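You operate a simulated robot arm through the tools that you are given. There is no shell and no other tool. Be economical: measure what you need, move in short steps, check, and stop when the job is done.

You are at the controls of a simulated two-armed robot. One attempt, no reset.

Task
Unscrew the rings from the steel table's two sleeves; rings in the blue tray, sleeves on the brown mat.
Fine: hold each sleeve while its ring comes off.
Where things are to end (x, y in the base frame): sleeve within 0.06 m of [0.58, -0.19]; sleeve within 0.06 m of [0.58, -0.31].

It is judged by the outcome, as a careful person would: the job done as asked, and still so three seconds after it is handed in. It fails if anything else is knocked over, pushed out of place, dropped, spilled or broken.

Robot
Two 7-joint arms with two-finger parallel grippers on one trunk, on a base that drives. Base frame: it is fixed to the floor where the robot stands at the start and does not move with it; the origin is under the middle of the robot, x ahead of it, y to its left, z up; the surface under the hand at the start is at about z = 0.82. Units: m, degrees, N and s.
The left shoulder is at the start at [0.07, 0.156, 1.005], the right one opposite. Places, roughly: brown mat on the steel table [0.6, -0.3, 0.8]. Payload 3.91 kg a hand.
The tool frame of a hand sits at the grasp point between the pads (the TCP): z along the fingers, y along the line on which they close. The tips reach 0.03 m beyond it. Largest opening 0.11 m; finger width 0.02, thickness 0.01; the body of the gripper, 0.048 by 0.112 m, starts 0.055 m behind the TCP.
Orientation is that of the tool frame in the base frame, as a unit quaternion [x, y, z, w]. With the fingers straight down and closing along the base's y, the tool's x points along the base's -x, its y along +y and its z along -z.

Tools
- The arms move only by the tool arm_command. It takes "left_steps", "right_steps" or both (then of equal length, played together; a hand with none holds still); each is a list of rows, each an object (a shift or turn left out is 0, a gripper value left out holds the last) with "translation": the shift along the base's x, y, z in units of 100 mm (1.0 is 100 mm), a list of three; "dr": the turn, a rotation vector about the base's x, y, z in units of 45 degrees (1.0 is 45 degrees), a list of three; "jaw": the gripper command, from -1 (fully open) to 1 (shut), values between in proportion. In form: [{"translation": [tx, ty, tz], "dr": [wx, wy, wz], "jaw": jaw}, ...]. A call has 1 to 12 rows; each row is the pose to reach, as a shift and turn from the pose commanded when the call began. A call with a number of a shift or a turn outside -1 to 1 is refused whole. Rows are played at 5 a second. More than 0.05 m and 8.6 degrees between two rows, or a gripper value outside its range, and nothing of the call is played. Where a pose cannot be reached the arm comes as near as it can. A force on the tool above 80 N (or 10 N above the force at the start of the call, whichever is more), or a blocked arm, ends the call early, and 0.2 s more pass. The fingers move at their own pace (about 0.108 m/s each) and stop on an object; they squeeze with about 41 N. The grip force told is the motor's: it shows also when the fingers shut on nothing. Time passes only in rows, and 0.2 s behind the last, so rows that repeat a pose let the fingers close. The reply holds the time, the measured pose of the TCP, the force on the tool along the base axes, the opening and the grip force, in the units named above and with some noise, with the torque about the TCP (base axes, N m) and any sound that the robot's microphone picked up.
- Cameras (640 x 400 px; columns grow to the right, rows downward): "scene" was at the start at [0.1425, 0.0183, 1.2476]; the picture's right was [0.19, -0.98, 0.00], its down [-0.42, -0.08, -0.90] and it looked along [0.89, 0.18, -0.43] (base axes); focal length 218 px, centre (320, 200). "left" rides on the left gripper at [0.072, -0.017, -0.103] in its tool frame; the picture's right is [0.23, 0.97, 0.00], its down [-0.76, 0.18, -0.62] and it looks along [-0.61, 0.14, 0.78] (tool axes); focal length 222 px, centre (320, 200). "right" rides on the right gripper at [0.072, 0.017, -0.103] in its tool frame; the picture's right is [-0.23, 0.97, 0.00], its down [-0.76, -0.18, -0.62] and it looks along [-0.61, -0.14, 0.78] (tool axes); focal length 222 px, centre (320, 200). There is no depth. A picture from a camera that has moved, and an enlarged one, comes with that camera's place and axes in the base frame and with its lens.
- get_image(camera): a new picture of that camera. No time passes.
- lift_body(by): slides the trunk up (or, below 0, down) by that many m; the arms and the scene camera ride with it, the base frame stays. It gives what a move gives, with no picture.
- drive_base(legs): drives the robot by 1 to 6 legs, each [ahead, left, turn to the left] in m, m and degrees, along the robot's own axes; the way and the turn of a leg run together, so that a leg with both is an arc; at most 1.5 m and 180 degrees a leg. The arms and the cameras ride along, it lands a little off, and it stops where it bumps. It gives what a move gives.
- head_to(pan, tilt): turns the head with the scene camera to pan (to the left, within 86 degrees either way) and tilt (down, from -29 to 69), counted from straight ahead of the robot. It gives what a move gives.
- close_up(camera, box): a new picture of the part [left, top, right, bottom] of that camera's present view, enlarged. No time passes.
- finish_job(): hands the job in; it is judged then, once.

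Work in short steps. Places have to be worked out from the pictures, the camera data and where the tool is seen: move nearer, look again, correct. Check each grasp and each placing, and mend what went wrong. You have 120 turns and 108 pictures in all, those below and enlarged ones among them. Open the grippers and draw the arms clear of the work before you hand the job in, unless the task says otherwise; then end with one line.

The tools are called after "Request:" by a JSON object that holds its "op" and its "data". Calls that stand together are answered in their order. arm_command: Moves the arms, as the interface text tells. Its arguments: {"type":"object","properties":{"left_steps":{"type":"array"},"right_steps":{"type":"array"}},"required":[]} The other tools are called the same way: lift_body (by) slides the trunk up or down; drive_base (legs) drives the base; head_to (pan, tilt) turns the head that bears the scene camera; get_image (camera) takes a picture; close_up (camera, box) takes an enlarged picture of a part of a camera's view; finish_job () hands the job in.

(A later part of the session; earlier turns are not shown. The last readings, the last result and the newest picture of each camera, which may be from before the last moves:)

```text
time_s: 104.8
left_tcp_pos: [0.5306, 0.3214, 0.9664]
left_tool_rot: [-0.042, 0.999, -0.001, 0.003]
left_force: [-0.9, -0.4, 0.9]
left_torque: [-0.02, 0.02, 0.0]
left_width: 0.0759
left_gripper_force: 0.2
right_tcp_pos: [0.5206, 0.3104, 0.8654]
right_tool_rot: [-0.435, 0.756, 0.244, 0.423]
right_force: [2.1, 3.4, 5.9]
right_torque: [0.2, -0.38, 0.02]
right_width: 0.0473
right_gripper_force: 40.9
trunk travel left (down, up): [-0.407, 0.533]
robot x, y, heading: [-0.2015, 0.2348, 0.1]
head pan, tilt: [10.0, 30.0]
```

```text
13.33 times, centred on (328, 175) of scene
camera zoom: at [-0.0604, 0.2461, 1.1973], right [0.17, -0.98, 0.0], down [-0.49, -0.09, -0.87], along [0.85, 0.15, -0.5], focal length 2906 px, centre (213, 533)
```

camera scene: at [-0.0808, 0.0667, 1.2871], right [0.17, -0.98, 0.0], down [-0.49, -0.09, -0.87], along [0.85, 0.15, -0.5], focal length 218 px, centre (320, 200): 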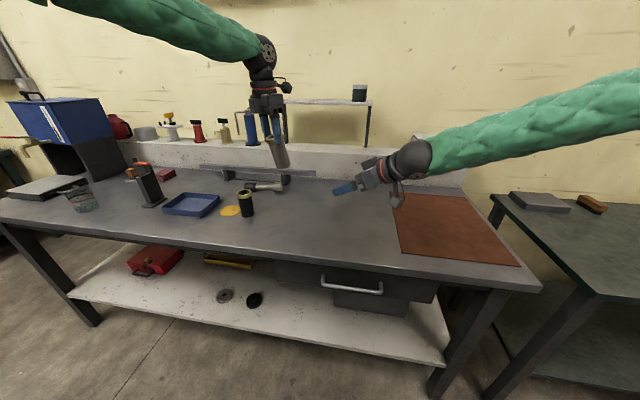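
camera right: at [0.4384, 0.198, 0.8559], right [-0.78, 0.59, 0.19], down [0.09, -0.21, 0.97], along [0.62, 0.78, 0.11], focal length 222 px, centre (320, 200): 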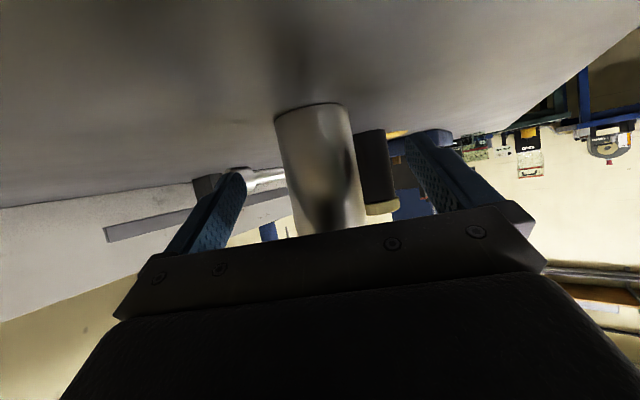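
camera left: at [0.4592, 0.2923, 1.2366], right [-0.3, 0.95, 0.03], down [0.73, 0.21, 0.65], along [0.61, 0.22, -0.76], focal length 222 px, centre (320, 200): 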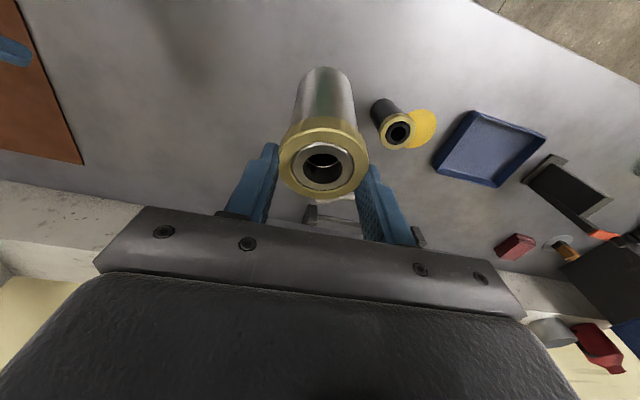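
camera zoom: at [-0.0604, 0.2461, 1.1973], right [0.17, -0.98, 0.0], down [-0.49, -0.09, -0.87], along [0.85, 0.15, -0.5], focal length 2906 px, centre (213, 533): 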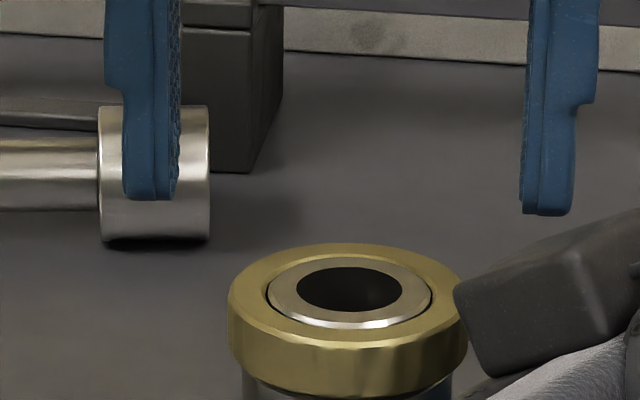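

Aligned within 4 mm. I turn to the earlier good yaw of 12°, lower onto the ring and close.

Request:
{"op": "arm_command", "data": {"left_steps": [{"translation": [-0.03, -0.02, 0], "dr": [0, 0, 0.17], "jaw": -0.38}, {"translation": [-0.03, -0.02, -0.2], "dr": [0, 0, 0.17]}, {"translation": [-0.03, -0.02, -0.4], "dr": [0, 0, 0.17]}, {"translation": [-0.03, -0.02, -0.4], "dr": [0, 0, 0.17], "jaw": 0.2}, {"translation": [-0.03, -0.02, -0.4], "dr": [0, 0, 0.17], "jaw": 1}, {"translation": [-0.03, -0.02, -0.4], "dr": [0, 0, 0.17], "jaw": 1}]}}

Request:
{"op": "close_up", "data": {"camera": "scene", "box": [304, 160, 352, 190]}}

```text
time_s: 106.2
left_tcp_pos: [0.5274, 0.319, 0.9266]
left_tool_rot: [-0.107, 0.994, 0.0, 0.004]
left_force: [3.5, 1.9, -0.2]
left_torque: [0.01, -0.06, 0.01]
left_width: 0.0519
left_gripper_force: 40.7
right_tcp_pos: [0.5206, 0.31, 0.8649]
right_tool_rot: [-0.434, 0.756, 0.244, 0.424]
right_force: [-3.7, -2.0, 6.9]
right_torque: [0.06, -0.3, 0.02]
right_width: 0.0475
right_gripper_force: 40.7
trunk travel left (down, up): [-0.407, 0.533]
robot x, y, heading: [-0.2022, 0.2281, -0.1]
head pan, tilt: [10.0, 30.0]
```

```text
13.33 times, centred on (328, 175) of scene
camera zoom: at [-0.0606, 0.2458, 1.1972], right [0.17, -0.98, 0.0], down [-0.49, -0.09, -0.87], along [0.85, 0.15, -0.5], focal length 2906 px, centre (213, 533)
```

zoom: 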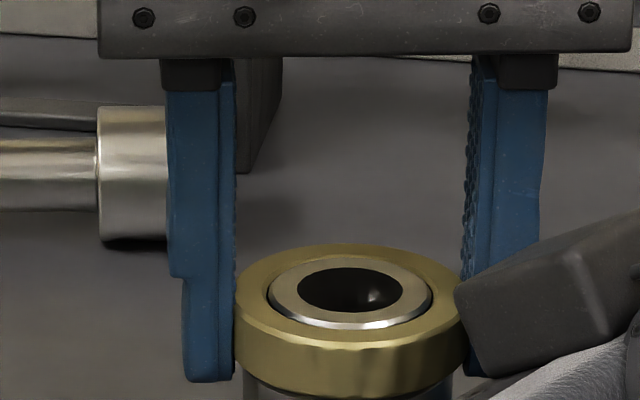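

Gripped on the ring (52 mm). I turn counter-clockwise by 80°, staying short of the limit.

Request:
{"op": "arm_command", "data": {"left_steps": [{"dr": [0, 0, 0.18]}, {"dr": [0, 0, 0.36]}, {"dr": [0, 0, 0.54]}, {"dr": [0, 0, 0.72]}, {"dr": [0, 0, 0.9]}]}}

Request:
{"op": "arm_command", "data": {"left_steps": [{"dr": [0, 0, 0.18]}, {"dr": [0, 0, 0.36]}, {"dr": [0, 0, 0.54]}, {"dr": [0, 0, 0.72]}, {"dr": [0, 0, 0.88]}]}}

Request:
{"op": "close_up", "data": {"camera": "scene", "box": [304, 160, 352, 190]}}

```text
time_s: 107.4
left_tcp_pos: [0.5267, 0.3204, 0.9257]
left_tool_rot: [-0.446, 0.895, 0.003, 0.004]
left_force: [-0.6, 15.0, 2.8]
left_torque: [0.35, -0.06, -0.05]
left_width: 0.0518
left_gripper_force: 41.0
right_tcp_pos: [0.5215, 0.3105, 0.865]
right_tool_rot: [-0.433, 0.757, 0.243, 0.425]
right_force: [-3.5, -13.0, 4.2]
right_torque: [0.66, 0.08, -0.01]
right_width: 0.0471
right_gripper_force: 41.0
trunk travel left (down, up): [-0.407, 0.533]
robot x, y, heading: [-0.2047, 0.2271, 0.2]
head pan, tilt: [10.0, 30.0]
```

```text
time_s: 108.6
left_tcp_pos: [0.5274, 0.319, 0.9266]
left_tool_rot: [0.723, -0.691, -0.004, -0.003]
left_force: [-14.2, 21.2, 10.2]
left_torque: [0.46, 0.39, -0.14]
left_width: 0.0517
left_gripper_force: 41.5
right_tcp_pos: [0.5218, 0.308, 0.8659]
right_tool_rot: [-0.433, 0.757, 0.243, 0.425]
right_force: [10.0, -19.3, -0.5]
right_torque: [0.56, 0.63, -0.16]
right_width: 0.0472
right_gripper_force: 40.9
trunk travel left (down, up): [-0.407, 0.533]
robot x, y, heading: [-0.2005, 0.2299, -0.1]
head pan, tilt: [10.0, 30.0]
```

```text
13.33 times, centred on (328, 175) of scene
camera zoom: at [-0.0609, 0.246, 1.1973], right [0.17, -0.98, 0.0], down [-0.49, -0.09, -0.87], along [0.85, 0.15, -0.5], focal length 2906 px, centre (213, 533)
```

zoom: 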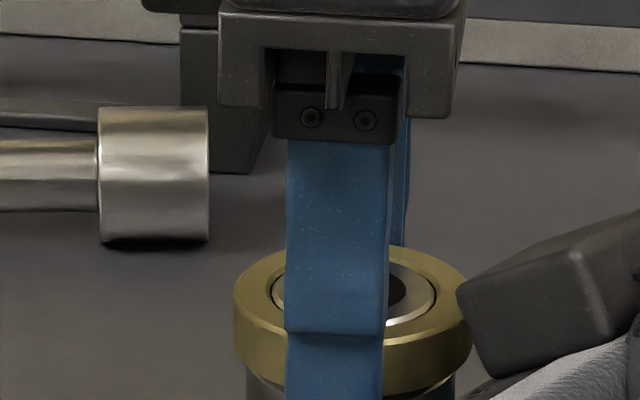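

The ring is pushing up a little on the left hand, consistent with a thread backing out. Now a full ratchet cycle: open, turn back 80°, regrip slightly higher, turn counter-clockwise 80°, with the right hand holding throughout.

Request:
{"op": "arm_command", "data": {"left_steps": [{"jaw": -0.38}, {"jaw": -0.38}, {"dr": [0, 0, -0.18]}, {"dr": [0, 0, -0.36]}, {"dr": [0, 0, -0.54]}, {"dr": [0, 0, -0.72]}, {"dr": [0, 0, -0.9]}]}}

Request:
{"op": "arm_command", "data": {"left_steps": [{"dr": [0, 0, -0.18]}, {"dr": [0, 0, -0.36]}, {"dr": [0, 0, -0.54]}, {"dr": [0, 0, -0.72]}, {"translation": [0, 0, 0.015], "dr": [0, 0, -0.88]}, {"translation": [0, 0, 0.015], "dr": [0, 0, -0.88], "jaw": 1}, {"translation": [0, 0, 0.015], "dr": [0, 0, -0.88], "jaw": 1}, {"translation": [0, 0, 0.015], "dr": [0, 0, -0.88], "jaw": 1}]}}

Request:
{"op": "arm_command", "data": {"left_steps": [{"dr": [0, 0, 0.18]}, {"dr": [0, 0, 0.36]}, {"dr": [0, 0, 0.54]}, {"dr": [0, 0, 0.72]}, {"dr": [0, 0, 0.9]}]}}

Request:
{"op": "arm_command", "data": {"left_steps": [{"dr": [0, 0, 0.18]}, {"dr": [0, 0, 0.36]}, {"dr": [0, 0, 0.54]}, {"dr": [0, 0, 0.72]}, {"dr": [0, 0, 0.88]}]}}

Request:
{"op": "close_up", "data": {"camera": "scene", "box": [304, 160, 352, 190]}}

```text
time_s: 110.2
left_tcp_pos: [0.5284, 0.3192, 0.9262]
left_tool_rot: [-0.437, 0.9, 0.002, 0.003]
left_force: [-0.4, -0.2, 0.0]
left_torque: [0.01, 0.02, 0.04]
left_width: 0.0761
left_gripper_force: 0.0
right_tcp_pos: [0.5227, 0.3107, 0.8658]
right_tool_rot: [-0.435, 0.756, 0.244, 0.424]
right_force: [-1.5, 1.9, 2.7]
right_torque: [-0.03, 0.06, -0.04]
right_width: 0.0473
right_gripper_force: 41.4
trunk travel left (down, up): [-0.407, 0.533]
robot x, y, heading: [-0.2002, 0.2326, 0.2]
head pan, tilt: [10.0, 30.0]
```

```text
time_s: 112.0
left_tcp_pos: [0.5276, 0.319, 0.9278]
left_tool_rot: [-0.106, 0.994, 0.001, 0.004]
left_force: [-1.4, -3.1, 0.2]
left_torque: [-0.08, 0.05, 0.02]
left_width: 0.0506
left_gripper_force: 41.1
right_tcp_pos: [0.5217, 0.3104, 0.8654]
right_tool_rot: [-0.435, 0.756, 0.245, 0.424]
right_force: [0.4, 5.5, 2.8]
right_torque: [-0.16, 0.08, -0.02]
right_width: 0.0472
right_gripper_force: 41.4
trunk travel left (down, up): [-0.407, 0.533]
robot x, y, heading: [-0.2022, 0.2265, 0.1]
head pan, tilt: [10.0, 30.0]
```

```text
time_s: 113.2
left_tcp_pos: [0.5278, 0.3189, 0.9289]
left_tool_rot: [-0.445, 0.895, 0.003, 0.003]
left_force: [-5.6, 3.0, 5.4]
left_torque: [0.03, 0.08, -0.03]
left_width: 0.0505
left_gripper_force: 41.3
right_tcp_pos: [0.5217, 0.3107, 0.8665]
right_tool_rot: [-0.434, 0.757, 0.244, 0.424]
right_force: [4.1, -1.0, 1.3]
right_torque: [0.16, 0.27, -0.03]
right_width: 0.0472
right_gripper_force: 41.0
trunk travel left (down, up): [-0.407, 0.533]
robot x, y, heading: [-0.2052, 0.2302, 0.1]
head pan, tilt: [10.0, 30.0]
```

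```text
time_s: 114.4
left_tcp_pos: [0.5279, 0.3195, 0.9282]
left_tool_rot: [0.723, -0.691, -0.004, -0.002]
left_force: [-17.0, 13.4, 11.2]
left_torque: [0.28, 0.34, -0.02]
left_width: 0.0505
left_gripper_force: 40.7
right_tcp_pos: [0.5222, 0.3095, 0.865]
right_tool_rot: [-0.433, 0.757, 0.243, 0.425]
right_force: [14.0, -10.0, -0.4]
right_torque: [0.46, 0.7, -0.13]
right_width: 0.0473
right_gripper_force: 41.1
trunk travel left (down, up): [-0.407, 0.533]
robot x, y, heading: [-0.2032, 0.2312, 0.1]
head pan, tilt: [10.0, 30.0]
```

```text
13.33 times, centred on (328, 175) of scene
camera zoom: at [-0.0608, 0.2461, 1.1973], right [0.17, -0.98, 0.0], down [-0.49, -0.09, -0.87], along [0.85, 0.15, -0.5], focal length 2906 px, centre (213, 533)
```

zoom: 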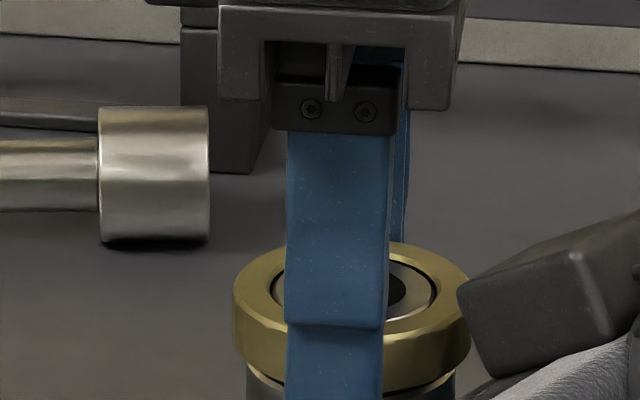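

The ring is visibly riding up relative to the tube, so the direction is right. I run two more ratchet cycles.

Request:
{"op": "arm_command", "data": {"left_steps": [{"jaw": -0.38}, {"jaw": -0.38}, {"dr": [0, 0, -0.18]}, {"dr": [0, 0, -0.36]}, {"dr": [0, 0, -0.54]}, {"dr": [0, 0, -0.72]}, {"dr": [0, 0, -0.9]}]}}

Request:
{"op": "arm_command", "data": {"left_steps": [{"dr": [0, 0, -0.18]}, {"dr": [0, 0, -0.36]}, {"dr": [0, 0, -0.54]}, {"dr": [0, 0, -0.72]}, {"translation": [0, 0, 0.02], "dr": [0, 0, -0.88]}, {"translation": [0, 0, 0.02], "dr": [0, 0, -0.88], "jaw": 1}, {"translation": [0, 0, 0.02], "dr": [0, 0, -0.88], "jaw": 1}, {"translation": [0, 0, 0.02], "dr": [0, 0, -0.88], "jaw": 1}]}}

Request:
{"op": "arm_command", "data": {"left_steps": [{"dr": [0, 0, 0.18]}, {"dr": [0, 0, 0.36]}, {"dr": [0, 0, 0.54]}, {"dr": [0, 0, 0.72]}, {"dr": [0, 0, 0.9]}]}}

Request:
{"op": "arm_command", "data": {"left_steps": [{"dr": [0, 0, 0.18]}, {"dr": [0, 0, 0.36]}, {"dr": [0, 0, 0.54]}, {"dr": [0, 0, 0.72]}, {"dr": [0, 0, 0.88]}]}}

Request:
{"op": "arm_command", "data": {"left_steps": [{"jaw": -0.38}, {"jaw": -0.38}, {"dr": [0, 0, -0.18]}, {"dr": [0, 0, -0.36]}, {"dr": [0, 0, -0.54]}, {"dr": [0, 0, -0.72]}, {"dr": [0, 0, -0.9]}]}}

Request:
{"op": "arm_command", "data": {"left_steps": [{"dr": [0, 0, -0.18]}, {"dr": [0, 0, -0.36]}, {"dr": [0, 0, -0.54]}, {"dr": [0, 0, -0.72]}, {"translation": [0, 0, 0.02], "dr": [0, 0, -0.88]}, {"translation": [0, 0, 0.02], "dr": [0, 0, -0.88], "jaw": 1}, {"translation": [0, 0, 0.02], "dr": [0, 0, -0.88], "jaw": 1}, {"translation": [0, 0, 0.02], "dr": [0, 0, -0.88], "jaw": 1}]}}

Request:
{"op": "arm_command", "data": {"left_steps": [{"dr": [0, 0, 0.18]}, {"dr": [0, 0, 0.36]}, {"dr": [0, 0, 0.54]}, {"dr": [0, 0, 0.72]}, {"dr": [0, 0, 0.9]}]}}

Request:
{"op": "arm_command", "data": {"left_steps": [{"dr": [0, 0, 0.18]}, {"dr": [0, 0, 0.36]}, {"dr": [0, 0, 0.54]}, {"dr": [0, 0, 0.72]}, {"dr": [0, 0, 0.88]}]}}

Request:
{"op": "close_up", "data": {"camera": "scene", "box": [304, 160, 352, 190]}}

```text
time_s: 116.0
left_tcp_pos: [0.5284, 0.3184, 0.9269]
left_tool_rot: [-0.437, 0.899, 0.002, 0.003]
left_force: [-0.4, 0.1, 0.6]
left_torque: [-0.02, -0.02, -0.01]
left_width: 0.0759
left_gripper_force: 0.0
right_tcp_pos: [0.5218, 0.3104, 0.8652]
right_tool_rot: [-0.434, 0.756, 0.245, 0.424]
right_force: [-1.0, 1.5, 0.8]
right_torque: [0.0, 0.01, 0.02]
right_width: 0.0474
right_gripper_force: 41.0
trunk travel left (down, up): [-0.407, 0.533]
robot x, y, heading: [-0.2014, 0.2307, -0.2]
head pan, tilt: [10.0, 30.0]
```

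```text
time_s: 117.8
left_tcp_pos: [0.5291, 0.3193, 0.9303]
left_tool_rot: [-0.107, 0.994, 0.001, 0.004]
left_force: [-0.2, -2.5, 0.0]
left_torque: [-0.08, -0.03, -0.02]
left_width: 0.0524
left_gripper_force: 40.8
right_tcp_pos: [0.5225, 0.3092, 0.8656]
right_tool_rot: [-0.434, 0.756, 0.244, 0.424]
right_force: [-0.1, 3.5, 1.4]
right_torque: [-0.16, -0.11, 0.07]
right_width: 0.0471
right_gripper_force: 41.3
trunk travel left (down, up): [-0.407, 0.533]
robot x, y, heading: [-0.2015, 0.2319, -0.3]
head pan, tilt: [10.0, 30.0]
```

```text
time_s: 119.0
left_tcp_pos: [0.5284, 0.3191, 0.9294]
left_tool_rot: [-0.445, 0.896, 0.003, 0.003]
left_force: [-0.1, -0.3, -0.2]
left_torque: [0.01, 0.04, 0.01]
left_width: 0.0521
left_gripper_force: 40.9
right_tcp_pos: [0.5223, 0.3101, 0.8668]
right_tool_rot: [-0.435, 0.756, 0.245, 0.424]
right_force: [-1.2, 0.9, 2.1]
right_torque: [-0.01, -0.08, 0.03]
right_width: 0.0472
right_gripper_force: 41.4
trunk travel left (down, up): [-0.407, 0.533]
robot x, y, heading: [-0.2018, 0.227, 0.2]
head pan, tilt: [10.0, 30.0]
```

```text
time_s: 120.2
left_tcp_pos: [0.5282, 0.3196, 0.9301]
left_tool_rot: [0.722, -0.692, -0.004, -0.002]
left_force: [-0.8, -0.1, 0.1]
left_torque: [0.0, 0.01, 0.03]
left_width: 0.0521
left_gripper_force: 41.0
right_tcp_pos: [0.5212, 0.31, 0.8652]
right_tool_rot: [-0.434, 0.756, 0.244, 0.424]
right_force: [1.1, 0.5, 1.8]
right_torque: [-0.08, -0.13, 0.03]
right_width: 0.047
right_gripper_force: 41.1
trunk travel left (down, up): [-0.407, 0.533]
robot x, y, heading: [-0.2034, 0.2303, -0.0]
head pan, tilt: [10.0, 30.0]
```

```text
time_s: 121.8
left_tcp_pos: [0.5282, 0.3182, 0.9294]
left_tool_rot: [-0.436, 0.9, 0.003, 0.003]
left_force: [0.1, -0.3, -0.2]
left_torque: [0.06, -0.01, -0.02]
left_width: 0.0759
left_gripper_force: 0.0
right_tcp_pos: [0.5232, 0.3109, 0.866]
right_tool_rot: [-0.435, 0.756, 0.244, 0.423]
right_force: [0.9, -0.4, 2.6]
right_torque: [-0.1, -0.13, 0.01]
right_width: 0.0471
right_gripper_force: 40.5
trunk travel left (down, up): [-0.407, 0.533]
robot x, y, heading: [-0.1977, 0.2342, 0.1]
head pan, tilt: [10.0, 30.0]
```

```text
time_s: 123.6
left_tcp_pos: [0.5278, 0.3196, 0.9322]
left_tool_rot: [-0.106, 0.994, 0.001, 0.003]
left_force: [0.7, -0.2, 2.3]
left_torque: [0.02, -0.02, -0.01]
left_width: 0.0525
left_gripper_force: 41.0
right_tcp_pos: [0.5223, 0.3099, 0.8656]
right_tool_rot: [-0.435, 0.755, 0.245, 0.424]
right_force: [-0.1, -0.3, 1.2]
right_torque: [-0.11, -0.22, 0.05]
right_width: 0.0474
right_gripper_force: 40.9
trunk travel left (down, up): [-0.407, 0.533]
robot x, y, heading: [-0.1989, 0.2293, 0.1]
head pan, tilt: [10.0, 30.0]
```

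```text
time_s: 124.8
left_tcp_pos: [0.5281, 0.3188, 0.9321]
left_tool_rot: [-0.446, 0.895, 0.002, 0.002]
left_force: [1.0, 1.1, 1.4]
left_torque: [0.08, 0.07, -0.05]
left_width: 0.0527
left_gripper_force: 40.8
right_tcp_pos: [0.5226, 0.3099, 0.8657]
right_tool_rot: [-0.434, 0.756, 0.244, 0.425]
right_force: [0.9, -0.1, -0.1]
right_torque: [-0.09, -0.26, 0.01]
right_width: 0.0473
right_gripper_force: 40.8
trunk travel left (down, up): [-0.407, 0.533]
robot x, y, heading: [-0.2013, 0.2306, -0.2]
head pan, tilt: [10.0, 30.0]
```

```text
time_s: 126.0
left_tcp_pos: [0.5282, 0.3188, 0.9318]
left_tool_rot: [0.722, -0.692, -0.004, -0.002]
left_force: [-0.6, 0.8, 1.5]
left_torque: [0.05, 0.03, -0.03]
left_width: 0.0526
left_gripper_force: 41.4
right_tcp_pos: [0.522, 0.3106, 0.8653]
right_tool_rot: [-0.435, 0.756, 0.244, 0.424]
right_force: [0.1, -1.4, -0.3]
right_torque: [-0.08, -0.24, 0.05]
right_width: 0.0473
right_gripper_force: 41.6
trunk travel left (down, up): [-0.407, 0.533]
robot x, y, heading: [-0.2025, 0.2332, -0.1]
head pan, tilt: [10.0, 30.0]
```

```text
13.33 times, centred on (328, 175) of scene
camera zoom: at [-0.0603, 0.2459, 1.1972], right [0.17, -0.98, 0.0], down [-0.49, -0.09, -0.87], along [0.85, 0.15, -0.5], focal length 2906 px, centre (213, 533)
```

zoom: 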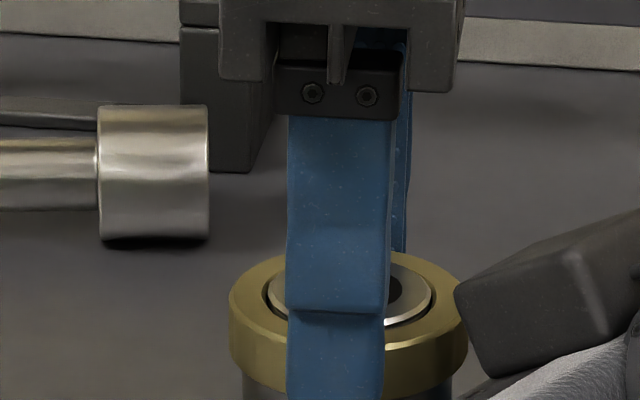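

The last strokes met no force at all and the ring sits shifted, so it is likely free of the thread. I lift the left hand gently while the right holds.

Request:
{"op": "arm_command", "data": {"left_steps": [{"translation": [0, 0, 0.1]}, {"translation": [0, 0, 0.3]}, {"translation": [0, 0, 0.6]}, {"translation": [0, 0, 0.9]}]}}

Request:
{"op": "get_image", "data": {"camera": "left"}}

Request:
{"op": "close_up", "data": {"camera": "scene", "box": [260, 120, 420, 220]}}

```text
time_s: 127.0
left_tcp_pos: [0.5279, 0.3194, 1.0211]
left_tool_rot: [0.722, -0.692, -0.004, -0.002]
left_force: [0.4, 0.1, -1.1]
left_torque: [0.02, -0.02, 0.01]
left_width: 0.0527
left_gripper_force: 41.3
right_tcp_pos: [0.5213, 0.3097, 0.8666]
right_tool_rot: [-0.434, 0.756, 0.244, 0.424]
right_force: [-1.1, -1.7, 2.5]
right_torque: [-0.21, -0.01, -0.05]
right_width: 0.0472
right_gripper_force: 40.9
trunk travel left (down, up): [-0.407, 0.533]
robot x, y, heading: [-0.2021, 0.2291, -0.1]
head pan, tilt: [10.0, 30.0]
```

```text
32 pictures are left
camera left: at [0.5481, 0.2465, 1.1229], right [-0.96, -0.27, 0.0], down [-0.21, 0.75, 0.63], along [-0.17, 0.61, -0.78], focal length 222 px, centre (320, 200)
```

left: 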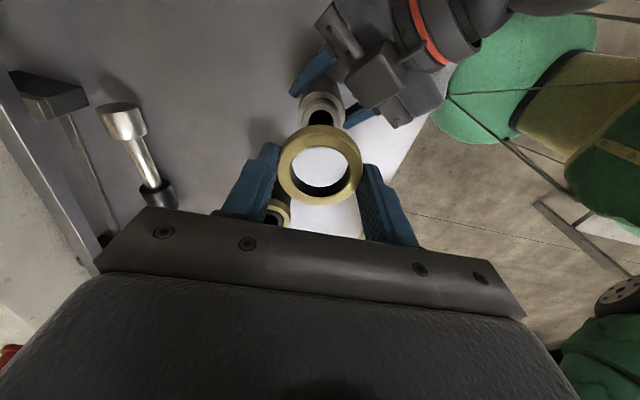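

```text
4.00 times, centred on (340, 170) of scene
camera zoom: at [-0.0604, 0.2458, 1.1972], right [0.17, -0.98, 0.0], down [-0.49, -0.09, -0.87], along [0.85, 0.15, -0.5], focal length 872 px, centre (240, 320)
```

zoom: 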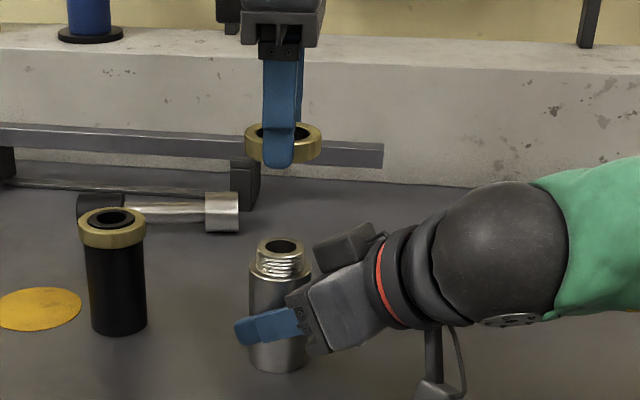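

The ring is off and in the left hand, leaving the bare threaded sleeve in the right. I carry the ring left toward the tray and the sleeve right toward the mat together.

Request:
{"op": "arm_command", "data": {"left_steps": [{"translation": [0.04, 0.3, 0.1]}, {"translation": [0.08, 0.6, 0.2]}, {"translation": [0.12, 0.9, 0.2]}, {"translation": [0.14, 1, 0.2]}], "right_steps": [{"translation": [0, 0, 0.25]}, {"translation": [0, -0.2, 0.5]}, {"translation": [0, -0.6, 0.5], "dr": [0, 0, -0.09]}, {"translation": [0, -1, 0.5], "dr": [0, 0, -0.18]}]}}

Request:
{"op": "arm_command", "data": {"left_steps": [{"translation": [0.04, 0.3, 0]}, {"translation": [0.08, 0.6, 0]}, {"translation": [0.14, 1, 0]}], "right_steps": [{"translation": [0, -0.33, 0], "dr": [0, 0, -0.06]}, {"translation": [0, -0.66, 0], "dr": [0, 0, -0.12]}, {"translation": [0, -1, 0], "dr": [0, 0, -0.18]}]}}

Request:
{"op": "arm_command", "data": {"left_steps": [{"translation": [0.04, 0.3, 0]}, {"translation": [0.08, 0.6, 0]}, {"translation": [0.14, 1, 0]}], "right_steps": [{"translation": [0.1, -0.33, 0], "dr": [0, 0, -0.06]}, {"translation": [0.2, -0.66, 0], "dr": [0, 0, -0.12]}, {"translation": [0.3, -1, 0], "dr": [0, 0, -0.18]}]}}

Request:
{"op": "arm_command", "data": {"left_steps": [{"translation": [0.04, 0.3, 0]}, {"translation": [0.08, 0.6, 0]}, {"translation": [0.1, 0.85, 0]}], "right_steps": [{"translation": [0.1, -0.33, 0]}, {"translation": [0.2, -0.66, 0]}, {"translation": [0.2, -1, 0]}]}}

Request:
{"op": "get_image", "data": {"camera": "scene"}}

Request:
{"op": "get_image", "data": {"camera": "left"}}

```text
time_s: 128.0
left_tcp_pos: [0.5417, 0.4201, 1.0427]
left_tool_rot: [0.722, -0.692, -0.004, -0.003]
left_force: [0.4, -0.9, -1.1]
left_torque: [0.01, 0.0, 0.0]
left_width: 0.0527
left_gripper_force: 40.9
right_tcp_pos: [0.5204, 0.2107, 0.9144]
right_tool_rot: [-0.38, 0.785, 0.214, 0.44]
right_force: [-1.0, 0.8, -4.0]
right_torque: [-0.01, 0.0, -0.03]
right_width: 0.0473
right_gripper_force: 40.8
trunk travel left (down, up): [-0.407, 0.533]
robot x, y, heading: [-0.2, 0.2314, 0.1]
head pan, tilt: [10.0, 30.0]
```

```text
time_s: 128.8
left_tcp_pos: [0.5563, 0.5183, 1.0427]
left_tool_rot: [0.722, -0.691, -0.003, -0.001]
left_force: [-0.5, 0.1, -0.3]
left_torque: [-0.05, 0.02, 0.0]
left_width: 0.0528
left_gripper_force: 40.8
right_tcp_pos: [0.5212, 0.1103, 0.9149]
right_tool_rot: [-0.323, 0.81, 0.181, 0.454]
right_force: [-0.9, 0.3, -4.0]
right_torque: [-0.04, 0.04, 0.01]
right_width: 0.0472
right_gripper_force: 40.8
trunk travel left (down, up): [-0.407, 0.533]
robot x, y, heading: [-0.2038, 0.2301, -0.0]
head pan, tilt: [10.0, 30.0]
```

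```text
time_s: 129.6
left_tcp_pos: [0.5708, 0.6186, 1.0416]
left_tool_rot: [0.722, -0.692, -0.003, -0.002]
left_force: [0.1, -0.8, 0.2]
left_torque: [-0.02, -0.03, 0.02]
left_width: 0.0526
left_gripper_force: 41.3
right_tcp_pos: [0.551, 0.0098, 0.9145]
right_tool_rot: [-0.265, 0.831, 0.149, 0.466]
right_force: [0.4, 0.4, -5.2]
right_torque: [-0.04, 0.05, 0.04]
right_width: 0.0471
right_gripper_force: 40.9
trunk travel left (down, up): [-0.407, 0.533]
robot x, y, heading: [-0.2015, 0.2314, 0.2]
head pan, tilt: [10.0, 30.0]
```

```text
time_s: 130.4
left_tcp_pos: [0.579, 0.7029, 1.0414]
left_tool_rot: [0.722, -0.692, -0.004, -0.003]
left_force: [0.3, 0.0, 0.0]
left_torque: [0.0, -0.02, 0.0]
left_width: 0.0528
left_gripper_force: 40.8
right_tcp_pos: [0.5711, -0.0905, 0.9155]
right_tool_rot: [-0.265, 0.831, 0.148, 0.466]
right_force: [0.3, 0.3, -3.9]
right_torque: [-0.05, 0.0, -0.01]
right_width: 0.0474
right_gripper_force: 41.3
trunk travel left (down, up): [-0.407, 0.533]
robot x, y, heading: [-0.2037, 0.2333, -0.1]
head pan, tilt: [10.0, 30.0]
```

```text
30 pictures are left
camera scene: at [-0.0607, 0.2462, 1.1973], right [0.17, -0.98, 0.0], down [-0.49, -0.09, -0.87], along [0.85, 0.15, -0.5], focal length 218 px, centre (320, 200)
```

scene: 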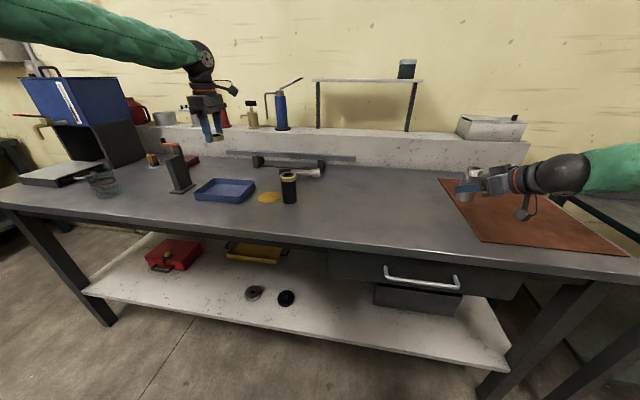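

```text
29 pictures are left
camera left: at [0.5999, 0.6312, 1.1434], right [-0.96, -0.27, 0.0], down [-0.21, 0.75, 0.63], along [-0.17, 0.61, -0.78], focal length 222 px, centre (320, 200)
```

left: 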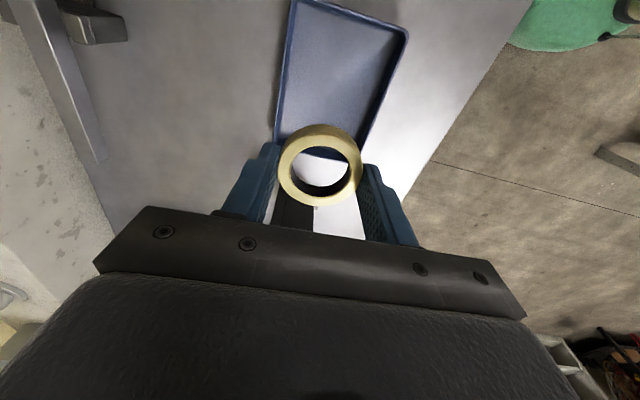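

The left camera puts the tray at about x 0.50–0.63, y 0.62–0.76. I place the ring in its right-hand half and the sleeve at (0.58, -0.19).

Request:
{"op": "arm_command", "data": {"left_steps": [{"translation": [-0.07, -0.2, -0.25]}, {"translation": [-0.14, -0.38, -0.5]}, {"translation": [-0.14, -0.38, -0.8]}, {"translation": [-0.14, -0.38, -1]}], "right_steps": [{"translation": [0, -0.3, 0]}, {"translation": [0, -0.6, 0]}, {"translation": [0, -0.9, 0]}, {"translation": [0, -1, 0]}]}}

Request:
{"op": "arm_command", "data": {"left_steps": [{"translation": [0, 0, -0.3]}, {"translation": [0, 0, -0.6]}, {"translation": [0, 0, -0.8]}], "right_steps": [{"translation": [0, -0.07, -0.2]}, {"translation": [0, -0.07, -0.35]}, {"translation": [0, -0.07, -0.43]}]}}

Request:
{"op": "get_image", "data": {"camera": "left"}}

Request:
{"op": "get_image", "data": {"camera": "scene"}}

```text
time_s: 131.4
left_tcp_pos: [0.5662, 0.6653, 0.9402]
left_tool_rot: [0.722, -0.692, -0.003, -0.003]
left_force: [0.6, 0.0, -0.8]
left_torque: [-0.02, -0.01, 0.01]
left_width: 0.0527
left_gripper_force: 40.9
right_tcp_pos: [0.5722, -0.1911, 0.9137]
right_tool_rot: [-0.265, 0.831, 0.149, 0.466]
right_force: [0.4, -0.4, -3.7]
right_torque: [-0.01, 0.07, -0.02]
right_width: 0.0473
right_gripper_force: 40.9
trunk travel left (down, up): [-0.407, 0.533]
robot x, y, heading: [-0.2001, 0.2289, -0.2]
head pan, tilt: [10.0, 30.0]
```

```text
time_s: 132.2
left_tcp_pos: [0.5673, 0.6656, 0.8609]
left_tool_rot: [0.722, -0.692, -0.003, -0.002]
left_force: [0.0, 0.4, -1.0]
left_torque: [0.01, 0.03, 0.0]
left_width: 0.0529
left_gripper_force: 40.7
right_tcp_pos: [0.5722, -0.1967, 0.8705]
right_tool_rot: [-0.266, 0.831, 0.15, 0.465]
right_force: [0.0, -0.1, -4.3]
right_torque: [-0.01, 0.04, 0.0]
right_width: 0.0472
right_gripper_force: 41.1
trunk travel left (down, up): [-0.407, 0.533]
robot x, y, heading: [-0.2008, 0.2285, -0.0]
head pan, tilt: [10.0, 30.0]
```

```text
28 pictures are left
camera left: at [0.5871, 0.5923, 0.9622], right [-0.96, -0.27, 0.0], down [-0.21, 0.75, 0.63], along [-0.17, 0.61, -0.78], focal length 222 px, centre (320, 200)
```

left: 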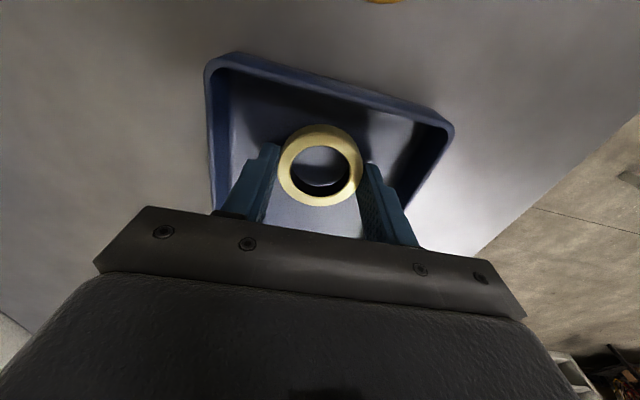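

```text
27 pictures are left
camera scene: at [-0.0593, 0.2456, 1.1971], right [0.17, -0.98, 0.0], down [-0.49, -0.09, -0.87], along [0.85, 0.15, -0.5], focal length 218 px, centre (320, 200)
```

scene: 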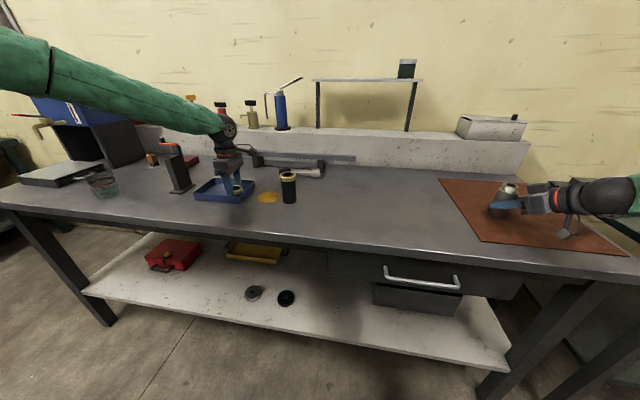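

The ring is within the tray and the sleeve is over the mat. I lower both a few more millimetres to feel contact.

Request:
{"op": "arm_command", "data": {"left_steps": [{"translation": [0, 0, -0.03]}, {"translation": [0, 0, -0.06]}, {"translation": [0, 0, -0.08]}], "right_steps": [{"translation": [0, 0, -0.02]}, {"translation": [0, 0, -0.04]}, {"translation": [0, 0, -0.05]}]}}

```text
time_s: 133.0
left_tcp_pos: [0.5659, 0.6668, 0.8554]
left_tool_rot: [0.722, -0.692, -0.003, -0.002]
left_force: [-0.3, 0.7, 5.2]
left_torque: [-0.06, 0.11, -0.07]
left_width: 0.0527
left_gripper_force: 41.0
right_tcp_pos: [0.5711, -0.1978, 0.8686]
right_tool_rot: [-0.266, 0.83, 0.149, 0.467]
right_force: [3.7, -3.7, 13.0]
right_torque: [-0.1, 0.04, 0.06]
right_width: 0.0472
right_gripper_force: 41.1
trunk travel left (down, up): [-0.407, 0.533]
robot x, y, heading: [-0.2002, 0.2297, 0.3]
head pan, tilt: [10.0, 30.0]
```

Both are in contact (left 5 N, right 13 N up). I open both, raise the left, and withdraw the right straight back along its heading.

Request:
{"op": "arm_command", "data": {"left_steps": [{"jaw": -0.38}, {"jaw": -0.38}, {"jaw": -0.38}, {"translation": [0, 0, 0.3]}, {"translation": [0, 0, 0.6]}, {"translation": [0, 0, 1]}], "right_steps": [{"jaw": -1}, {"jaw": -1}, {"jaw": -1}, {"translation": [-0.3, -0.21, 0.02]}, {"translation": [-0.6, -0.42, 0.05]}, {"translation": [-0.9, -0.63, 0.1]}]}}

Request:
{"op": "get_image", "data": {"camera": "scene"}}

Request:
{"op": "get_image", "data": {"camera": "left"}}

```text
time_s: 134.4
left_tcp_pos: [0.5642, 0.6648, 0.9552]
left_tool_rot: [0.722, -0.692, -0.003, -0.003]
left_force: [0.6, -0.2, 1.2]
left_torque: [0.02, -0.05, 0.01]
left_width: 0.0762
left_gripper_force: 0.1
right_tcp_pos: [0.48, -0.2579, 0.8767]
right_tool_rot: [-0.266, 0.83, 0.149, 0.467]
right_force: [-0.4, -0.2, 0.0]
right_torque: [0.02, -0.01, -0.01]
right_width: 0.1099
right_gripper_force: 0.0
trunk travel left (down, up): [-0.407, 0.533]
robot x, y, heading: [-0.1996, 0.229, 0.2]
head pan, tilt: [10.0, 30.0]
```

```text
26 pictures are left
camera scene: at [-0.0624, 0.2453, 1.1975], right [0.17, -0.98, 0.0], down [-0.49, -0.09, -0.87], along [0.85, 0.15, -0.5], focal length 218 px, centre (320, 200)
```

scene: 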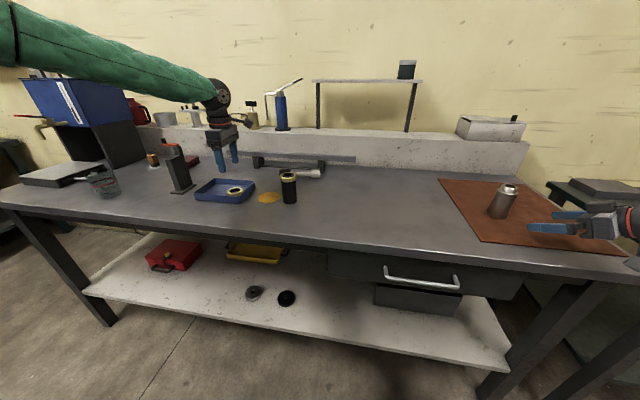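

```text
25 pictures are left
camera left: at [0.5842, 0.5923, 1.0573], right [-0.96, -0.27, 0.0], down [-0.21, 0.75, 0.63], along [-0.17, 0.61, -0.78], focal length 222 px, centre (320, 200)
```

left: 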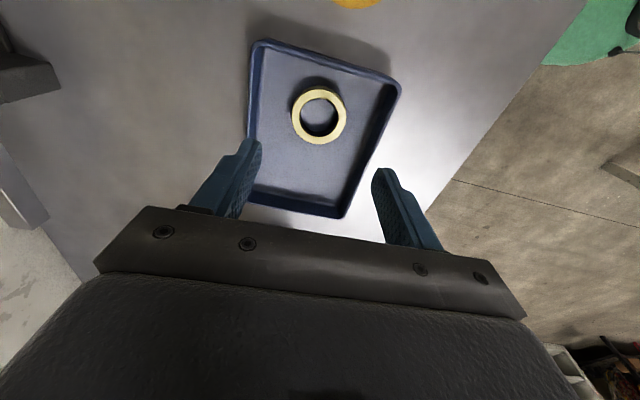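

The first ring lies in the tray and the silver sleeve stands on the mat at about (0.585, -0.195). Now the black sleeve, at about (0.56, 0.463): I raise the right hand clear, then drive so that black sits at the proven working spot.

Request:
{"op": "arm_command", "data": {"right_steps": [{"translation": [-0.05, 0, 0.4]}, {"translation": [-0.1, 0, 0.8]}, {"translation": [-0.1, 0, 1]}], "left_steps": [{"translation": [0, 0, 0.4]}, {"translation": [0, 0, 0.8]}, {"translation": [0, 0, 1]}]}}

Request:
{"op": "drive_base", "data": {"legs": [[0.025, 0.143, 0]]}}

Request:
{"op": "arm_command", "data": {"right_steps": [{"translation": [0, 0.33, 0], "dr": [0, 0, 0.04]}, {"translation": [0, 0.66, 0], "dr": [0, 0, 0.08]}, {"translation": [0, 1, 0], "dr": [0, 0, 0.11]}]}}

Request:
{"op": "arm_command", "data": {"right_steps": [{"translation": [0, 0.33, 0], "dr": [0, 0, 0.04]}, {"translation": [0, 0.66, 0], "dr": [0, 0, 0.08]}, {"translation": [0, 1, 0], "dr": [0, 0, 0.11]}]}}

Request:
{"op": "arm_command", "data": {"right_steps": [{"translation": [0, 0.33, 0], "dr": [0, 0, 0.04]}, {"translation": [0, 0.66, 0], "dr": [0, 0, 0.08]}, {"translation": [0, 1, 0], "dr": [0, 0, 0.11]}]}}

Request:
{"op": "close_up", "data": {"camera": "scene", "box": [260, 140, 420, 240]}}

```text
time_s: 135.2
left_tcp_pos: [0.5655, 0.6655, 1.0537]
left_tool_rot: [0.722, -0.692, -0.004, -0.003]
left_force: [0.4, -0.4, -0.4]
left_torque: [-0.01, 0.0, 0.03]
left_width: 0.0758
left_gripper_force: 0.1
right_tcp_pos: [0.4714, -0.2587, 0.9777]
right_tool_rot: [-0.266, 0.83, 0.149, 0.466]
right_force: [0.7, -0.2, 0.6]
right_torque: [-0.02, 0.04, 0.01]
right_width: 0.1101
right_gripper_force: 0.1
trunk travel left (down, up): [-0.407, 0.533]
robot x, y, heading: [-0.1997, 0.2305, -0.2]
head pan, tilt: [10.0, 30.0]
```

```text
time_s: 136.6
left_tcp_pos: [0.5914, 0.81, 1.0533]
left_tool_rot: [0.722, -0.692, -0.003, -0.001]
left_force: [0.5, 0.8, -0.4]
left_torque: [-0.02, 0.0, 0.04]
left_width: 0.0758
left_gripper_force: 0.1
right_tcp_pos: [0.497, -0.1159, 0.9778]
right_tool_rot: [-0.265, 0.831, 0.148, 0.466]
right_force: [0.1, -0.1, -0.3]
right_torque: [-0.04, 0.03, -0.02]
right_width: 0.1098
right_gripper_force: 0.0
trunk travel left (down, up): [-0.407, 0.533]
robot x, y, heading: [-0.1792, 0.3752, -0.0]
head pan, tilt: [10.0, 30.0]
```

```text
time_s: 137.4
left_tcp_pos: [0.591, 0.8085, 1.0539]
left_tool_rot: [0.721, -0.693, -0.004, -0.001]
left_force: [0.5, -0.6, 0.9]
left_torque: [-0.02, 0.01, 0.01]
left_width: 0.0759
left_gripper_force: 0.1
right_tcp_pos: [0.4958, -0.0173, 0.9779]
right_tool_rot: [-0.3, 0.818, 0.169, 0.46]
right_force: [-0.6, 0.7, -0.1]
right_torque: [-0.04, 0.01, -0.02]
right_width: 0.1102
right_gripper_force: 0.0
trunk travel left (down, up): [-0.407, 0.533]
robot x, y, heading: [-0.1775, 0.3761, -0.2]
head pan, tilt: [10.0, 30.0]
```

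```text
time_s: 138.2
left_tcp_pos: [0.5938, 0.8083, 1.0535]
left_tool_rot: [0.722, -0.692, -0.003, -0.002]
left_force: [-0.3, 0.6, -0.4]
left_torque: [-0.04, -0.02, -0.01]
left_width: 0.0758
left_gripper_force: 0.2
right_tcp_pos: [0.4972, 0.0824, 0.976]
right_tool_rot: [-0.337, 0.805, 0.189, 0.451]
right_force: [0.2, 0.0, -0.9]
right_torque: [0.0, -0.01, 0.02]
right_width: 0.1101
right_gripper_force: 0.0
trunk travel left (down, up): [-0.407, 0.533]
robot x, y, heading: [-0.1728, 0.3754, 0.1]
head pan, tilt: [10.0, 30.0]
```

```text
time_s: 139.0
left_tcp_pos: [0.5923, 0.8088, 1.0528]
left_tool_rot: [0.722, -0.692, -0.003, -0.002]
left_force: [0.1, -0.3, -0.1]
left_torque: [-0.05, 0.02, 0.03]
left_width: 0.076
left_gripper_force: 0.0
right_tcp_pos: [0.4957, 0.1839, 0.9764]
right_tool_rot: [-0.371, 0.789, 0.208, 0.443]
right_force: [-1.0, 0.5, -0.3]
right_torque: [-0.01, 0.04, 0.02]
right_width: 0.1101
right_gripper_force: 0.0
trunk travel left (down, up): [-0.407, 0.533]
robot x, y, heading: [-0.1775, 0.3691, 0.2]
head pan, tilt: [10.0, 30.0]
```

```text
4.00 times, centred on (340, 190) of scene
camera zoom: at [-0.0344, 0.3892, 1.1971], right [0.17, -0.98, 0.0], down [-0.49, -0.09, -0.87], along [0.85, 0.15, -0.5], focal length 872 px, centre (240, 240)
```

zoom: 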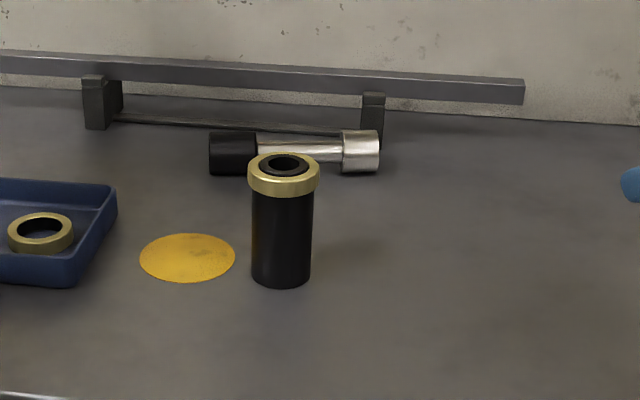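

Black is at (0.562, 0.4605), exactly at the proven relative spot. I bring the right hand to the approach line and in, while the left unwinds its yaw and comes over.

Request:
{"op": "arm_command", "data": {"right_steps": [{"translation": [0, 0.3, 0], "dr": [0, 0, 0.04]}, {"translation": [0, 0.6, 0], "dr": [0, 0, 0.08]}, {"translation": [0, 0.85, -0.2], "dr": [0, 0, 0.12]}, {"translation": [0, 0.9, -0.5], "dr": [0, 0, 0.15]}, {"translation": [0, 0.9, -0.8], "dr": [0, 0, 0.15]}], "left_steps": [{"translation": [0, -0.2, 0], "dr": [0, 0, -0.18]}, {"translation": [0, -0.4, 0], "dr": [0, 0, -0.36]}, {"translation": [0, -0.6, 0], "dr": [0, 0, -0.54]}, {"translation": [0, -0.8, 0], "dr": [0, 0, -0.72]}, {"translation": [0, -1, 0], "dr": [0, 0, -0.9]}]}}

Request:
{"op": "arm_command", "data": {"right_steps": [{"translation": [0, 0.2, -0.1]}, {"translation": [0, 0.4, -0.2]}, {"translation": [0.02, 0.6, -0.29]}, {"translation": [0.03, 0.9, -0.29]}, {"translation": [0.03, 0.9, -0.29]}], "left_steps": [{"translation": [0, -0.2, 0], "dr": [0, 0, -0.18]}, {"translation": [0, -0.4, 0], "dr": [0, 0, -0.36]}, {"translation": [0, -0.6, 0], "dr": [0, 0, -0.54]}, {"translation": [0, -0.8, 0], "dr": [0, 0, -0.72]}, {"translation": [0, -1, 0], "dr": [0, 0, -0.88]}]}}

Request:
{"op": "get_image", "data": {"camera": "right"}}

```text
time_s: 140.2
left_tcp_pos: [0.5927, 0.7081, 1.0521]
left_tool_rot: [-0.437, 0.9, 0.003, 0.003]
left_force: [0.6, -0.6, -0.3]
left_torque: [0.0, 0.03, 0.04]
left_width: 0.0759
left_gripper_force: 0.1
right_tcp_pos: [0.4963, 0.2734, 0.897]
right_tool_rot: [-0.415, 0.767, 0.234, 0.43]
right_force: [0.0, -0.3, 0.0]
right_torque: [-0.03, 0.02, 0.02]
right_width: 0.1098
right_gripper_force: 0.0
trunk travel left (down, up): [-0.407, 0.533]
robot x, y, heading: [-0.1733, 0.372, 0.4]
head pan, tilt: [10.0, 30.0]
```

```text
time_s: 141.4
left_tcp_pos: [0.5913, 0.6078, 1.0541]
left_tool_rot: [-0.107, 0.994, 0.001, 0.003]
left_force: [1.0, 0.5, -0.2]
left_torque: [0.04, -0.02, -0.01]
left_width: 0.0758
left_gripper_force: 0.0
right_tcp_pos: [0.5012, 0.3636, 0.8668]
right_tool_rot: [-0.416, 0.766, 0.234, 0.43]
right_force: [0.4, -0.6, 0.2]
right_torque: [0.05, 0.0, -0.01]
right_width: 0.1101
right_gripper_force: 0.2
trunk travel left (down, up): [-0.407, 0.533]
robot x, y, heading: [-0.1784, 0.3738, -0.2]
head pan, tilt: [10.0, 30.0]
```

```text
23 pictures are left
camera right: at [0.4174, 0.2665, 0.8572], right [-0.75, 0.63, 0.2], down [0.08, -0.21, 0.97], along [0.65, 0.75, 0.11], focal length 222 px, centre (320, 200)
```

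right: 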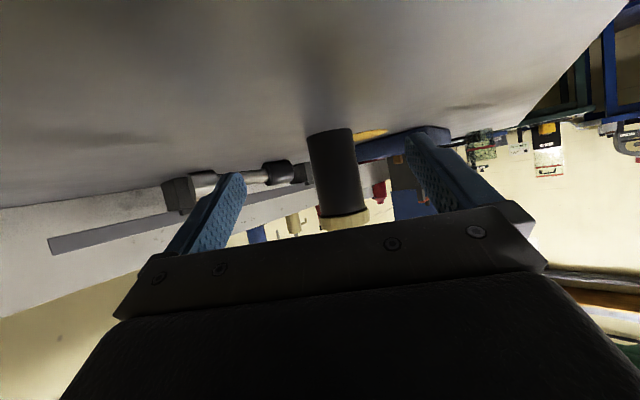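

Well aligned. I advance the right hand onto the sleeve, and the left continues over.

Request:
{"op": "arm_command", "data": {"right_steps": [{"translation": [0.18, 0.29, 0]}, {"translation": [0.36, 0.58, 0]}, {"translation": [0.545, 0.87, 0]}, {"translation": [0.545, 0.87, 0]}], "left_steps": [{"translation": [-0.1, -0.33, 0]}, {"translation": [-0.2, -0.66, 0]}, {"translation": [-0.3, -1, 0]}, {"translation": [-0.3, -1, 0]}]}}

```text
time_s: 142.4
left_tcp_pos: [0.5607, 0.5094, 1.0537]
left_tool_rot: [-0.108, 0.994, 0.001, 0.004]
left_force: [-0.8, 0.5, 0.4]
left_torque: [-0.05, -0.03, 0.03]
left_width: 0.0759
left_gripper_force: 0.1
right_tcp_pos: [0.5551, 0.451, 0.8704]
right_tool_rot: [-0.417, 0.766, 0.234, 0.43]
right_force: [0.0, 0.2, 0.0]
right_torque: [-0.04, 0.03, -0.01]
right_width: 0.1099
right_gripper_force: 0.0
trunk travel left (down, up): [-0.407, 0.533]
robot x, y, heading: [-0.1753, 0.375, -0.0]
head pan, tilt: [10.0, 30.0]
```

Reached fully. I close the right hand on the black sleeve and bring the left above the ring.

Request:
{"op": "arm_command", "data": {"right_steps": [{"jaw": 0}, {"jaw": 1}, {"jaw": 1}, {"jaw": 1}, {"jaw": 1}], "left_steps": [{"translation": [0.01, -0.25, 0]}, {"translation": [0.02, -0.49, -0.2]}, {"translation": [0.02, -0.49, -0.5]}, {"translation": [0.02, -0.49, -0.8]}, {"translation": [0.02, -0.49, -0.8]}]}}

Request:
{"op": "close_up", "data": {"camera": "left", "box": [200, 80, 440, 230]}}

Request:
{"op": "close_up", "data": {"camera": "scene", "box": [304, 150, 368, 190]}}

```text
time_s: 143.6
left_tcp_pos: [0.5638, 0.459, 0.9724]
left_tool_rot: [-0.108, 0.994, 0.001, 0.003]
left_force: [0.8, 0.1, -0.5]
left_torque: [0.01, -0.02, 0.04]
left_width: 0.0759
left_gripper_force: 0.0
right_tcp_pos: [0.5558, 0.4494, 0.8692]
right_tool_rot: [-0.416, 0.766, 0.234, 0.43]
right_force: [-2.0, 0.5, -0.1]
right_torque: [0.13, 0.07, 0.04]
right_width: 0.047
right_gripper_force: 41.0
trunk travel left (down, up): [-0.407, 0.533]
robot x, y, heading: [-0.175, 0.3737, 0.2]
head pan, tilt: [10.0, 30.0]
```

```text
2.67 times, centred on (320, 155) of left
camera zoom: at [0.4965, 0.4271, 1.0751], right [-0.43, 0.9, 0.0], down [0.7, 0.33, 0.63], along [0.57, 0.27, -0.78], focal length 592 px, centre (320, 320)
```

zoom: 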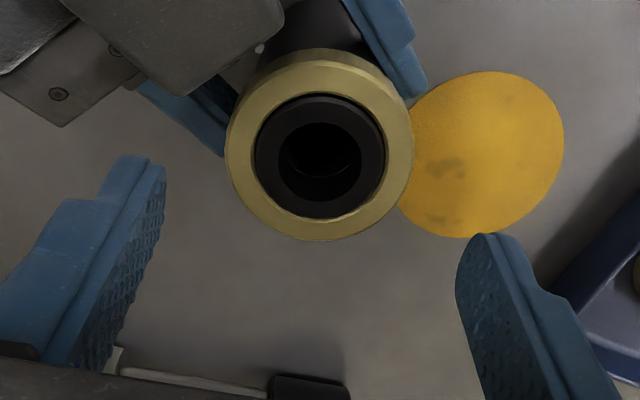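

```text
10.00 times, centred on (336, 170) of scene
camera zoom: at [-0.035, 0.3886, 1.1972], right [0.17, -0.98, 0.0], down [-0.49, -0.09, -0.87], along [0.85, 0.15, -0.5], focal length 2180 px, centre (160, 500)
```

zoom: 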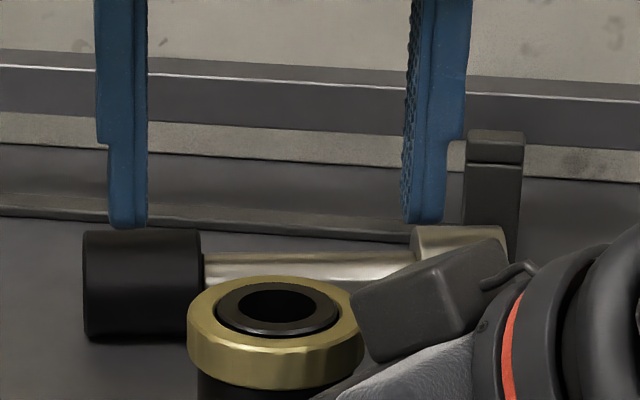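

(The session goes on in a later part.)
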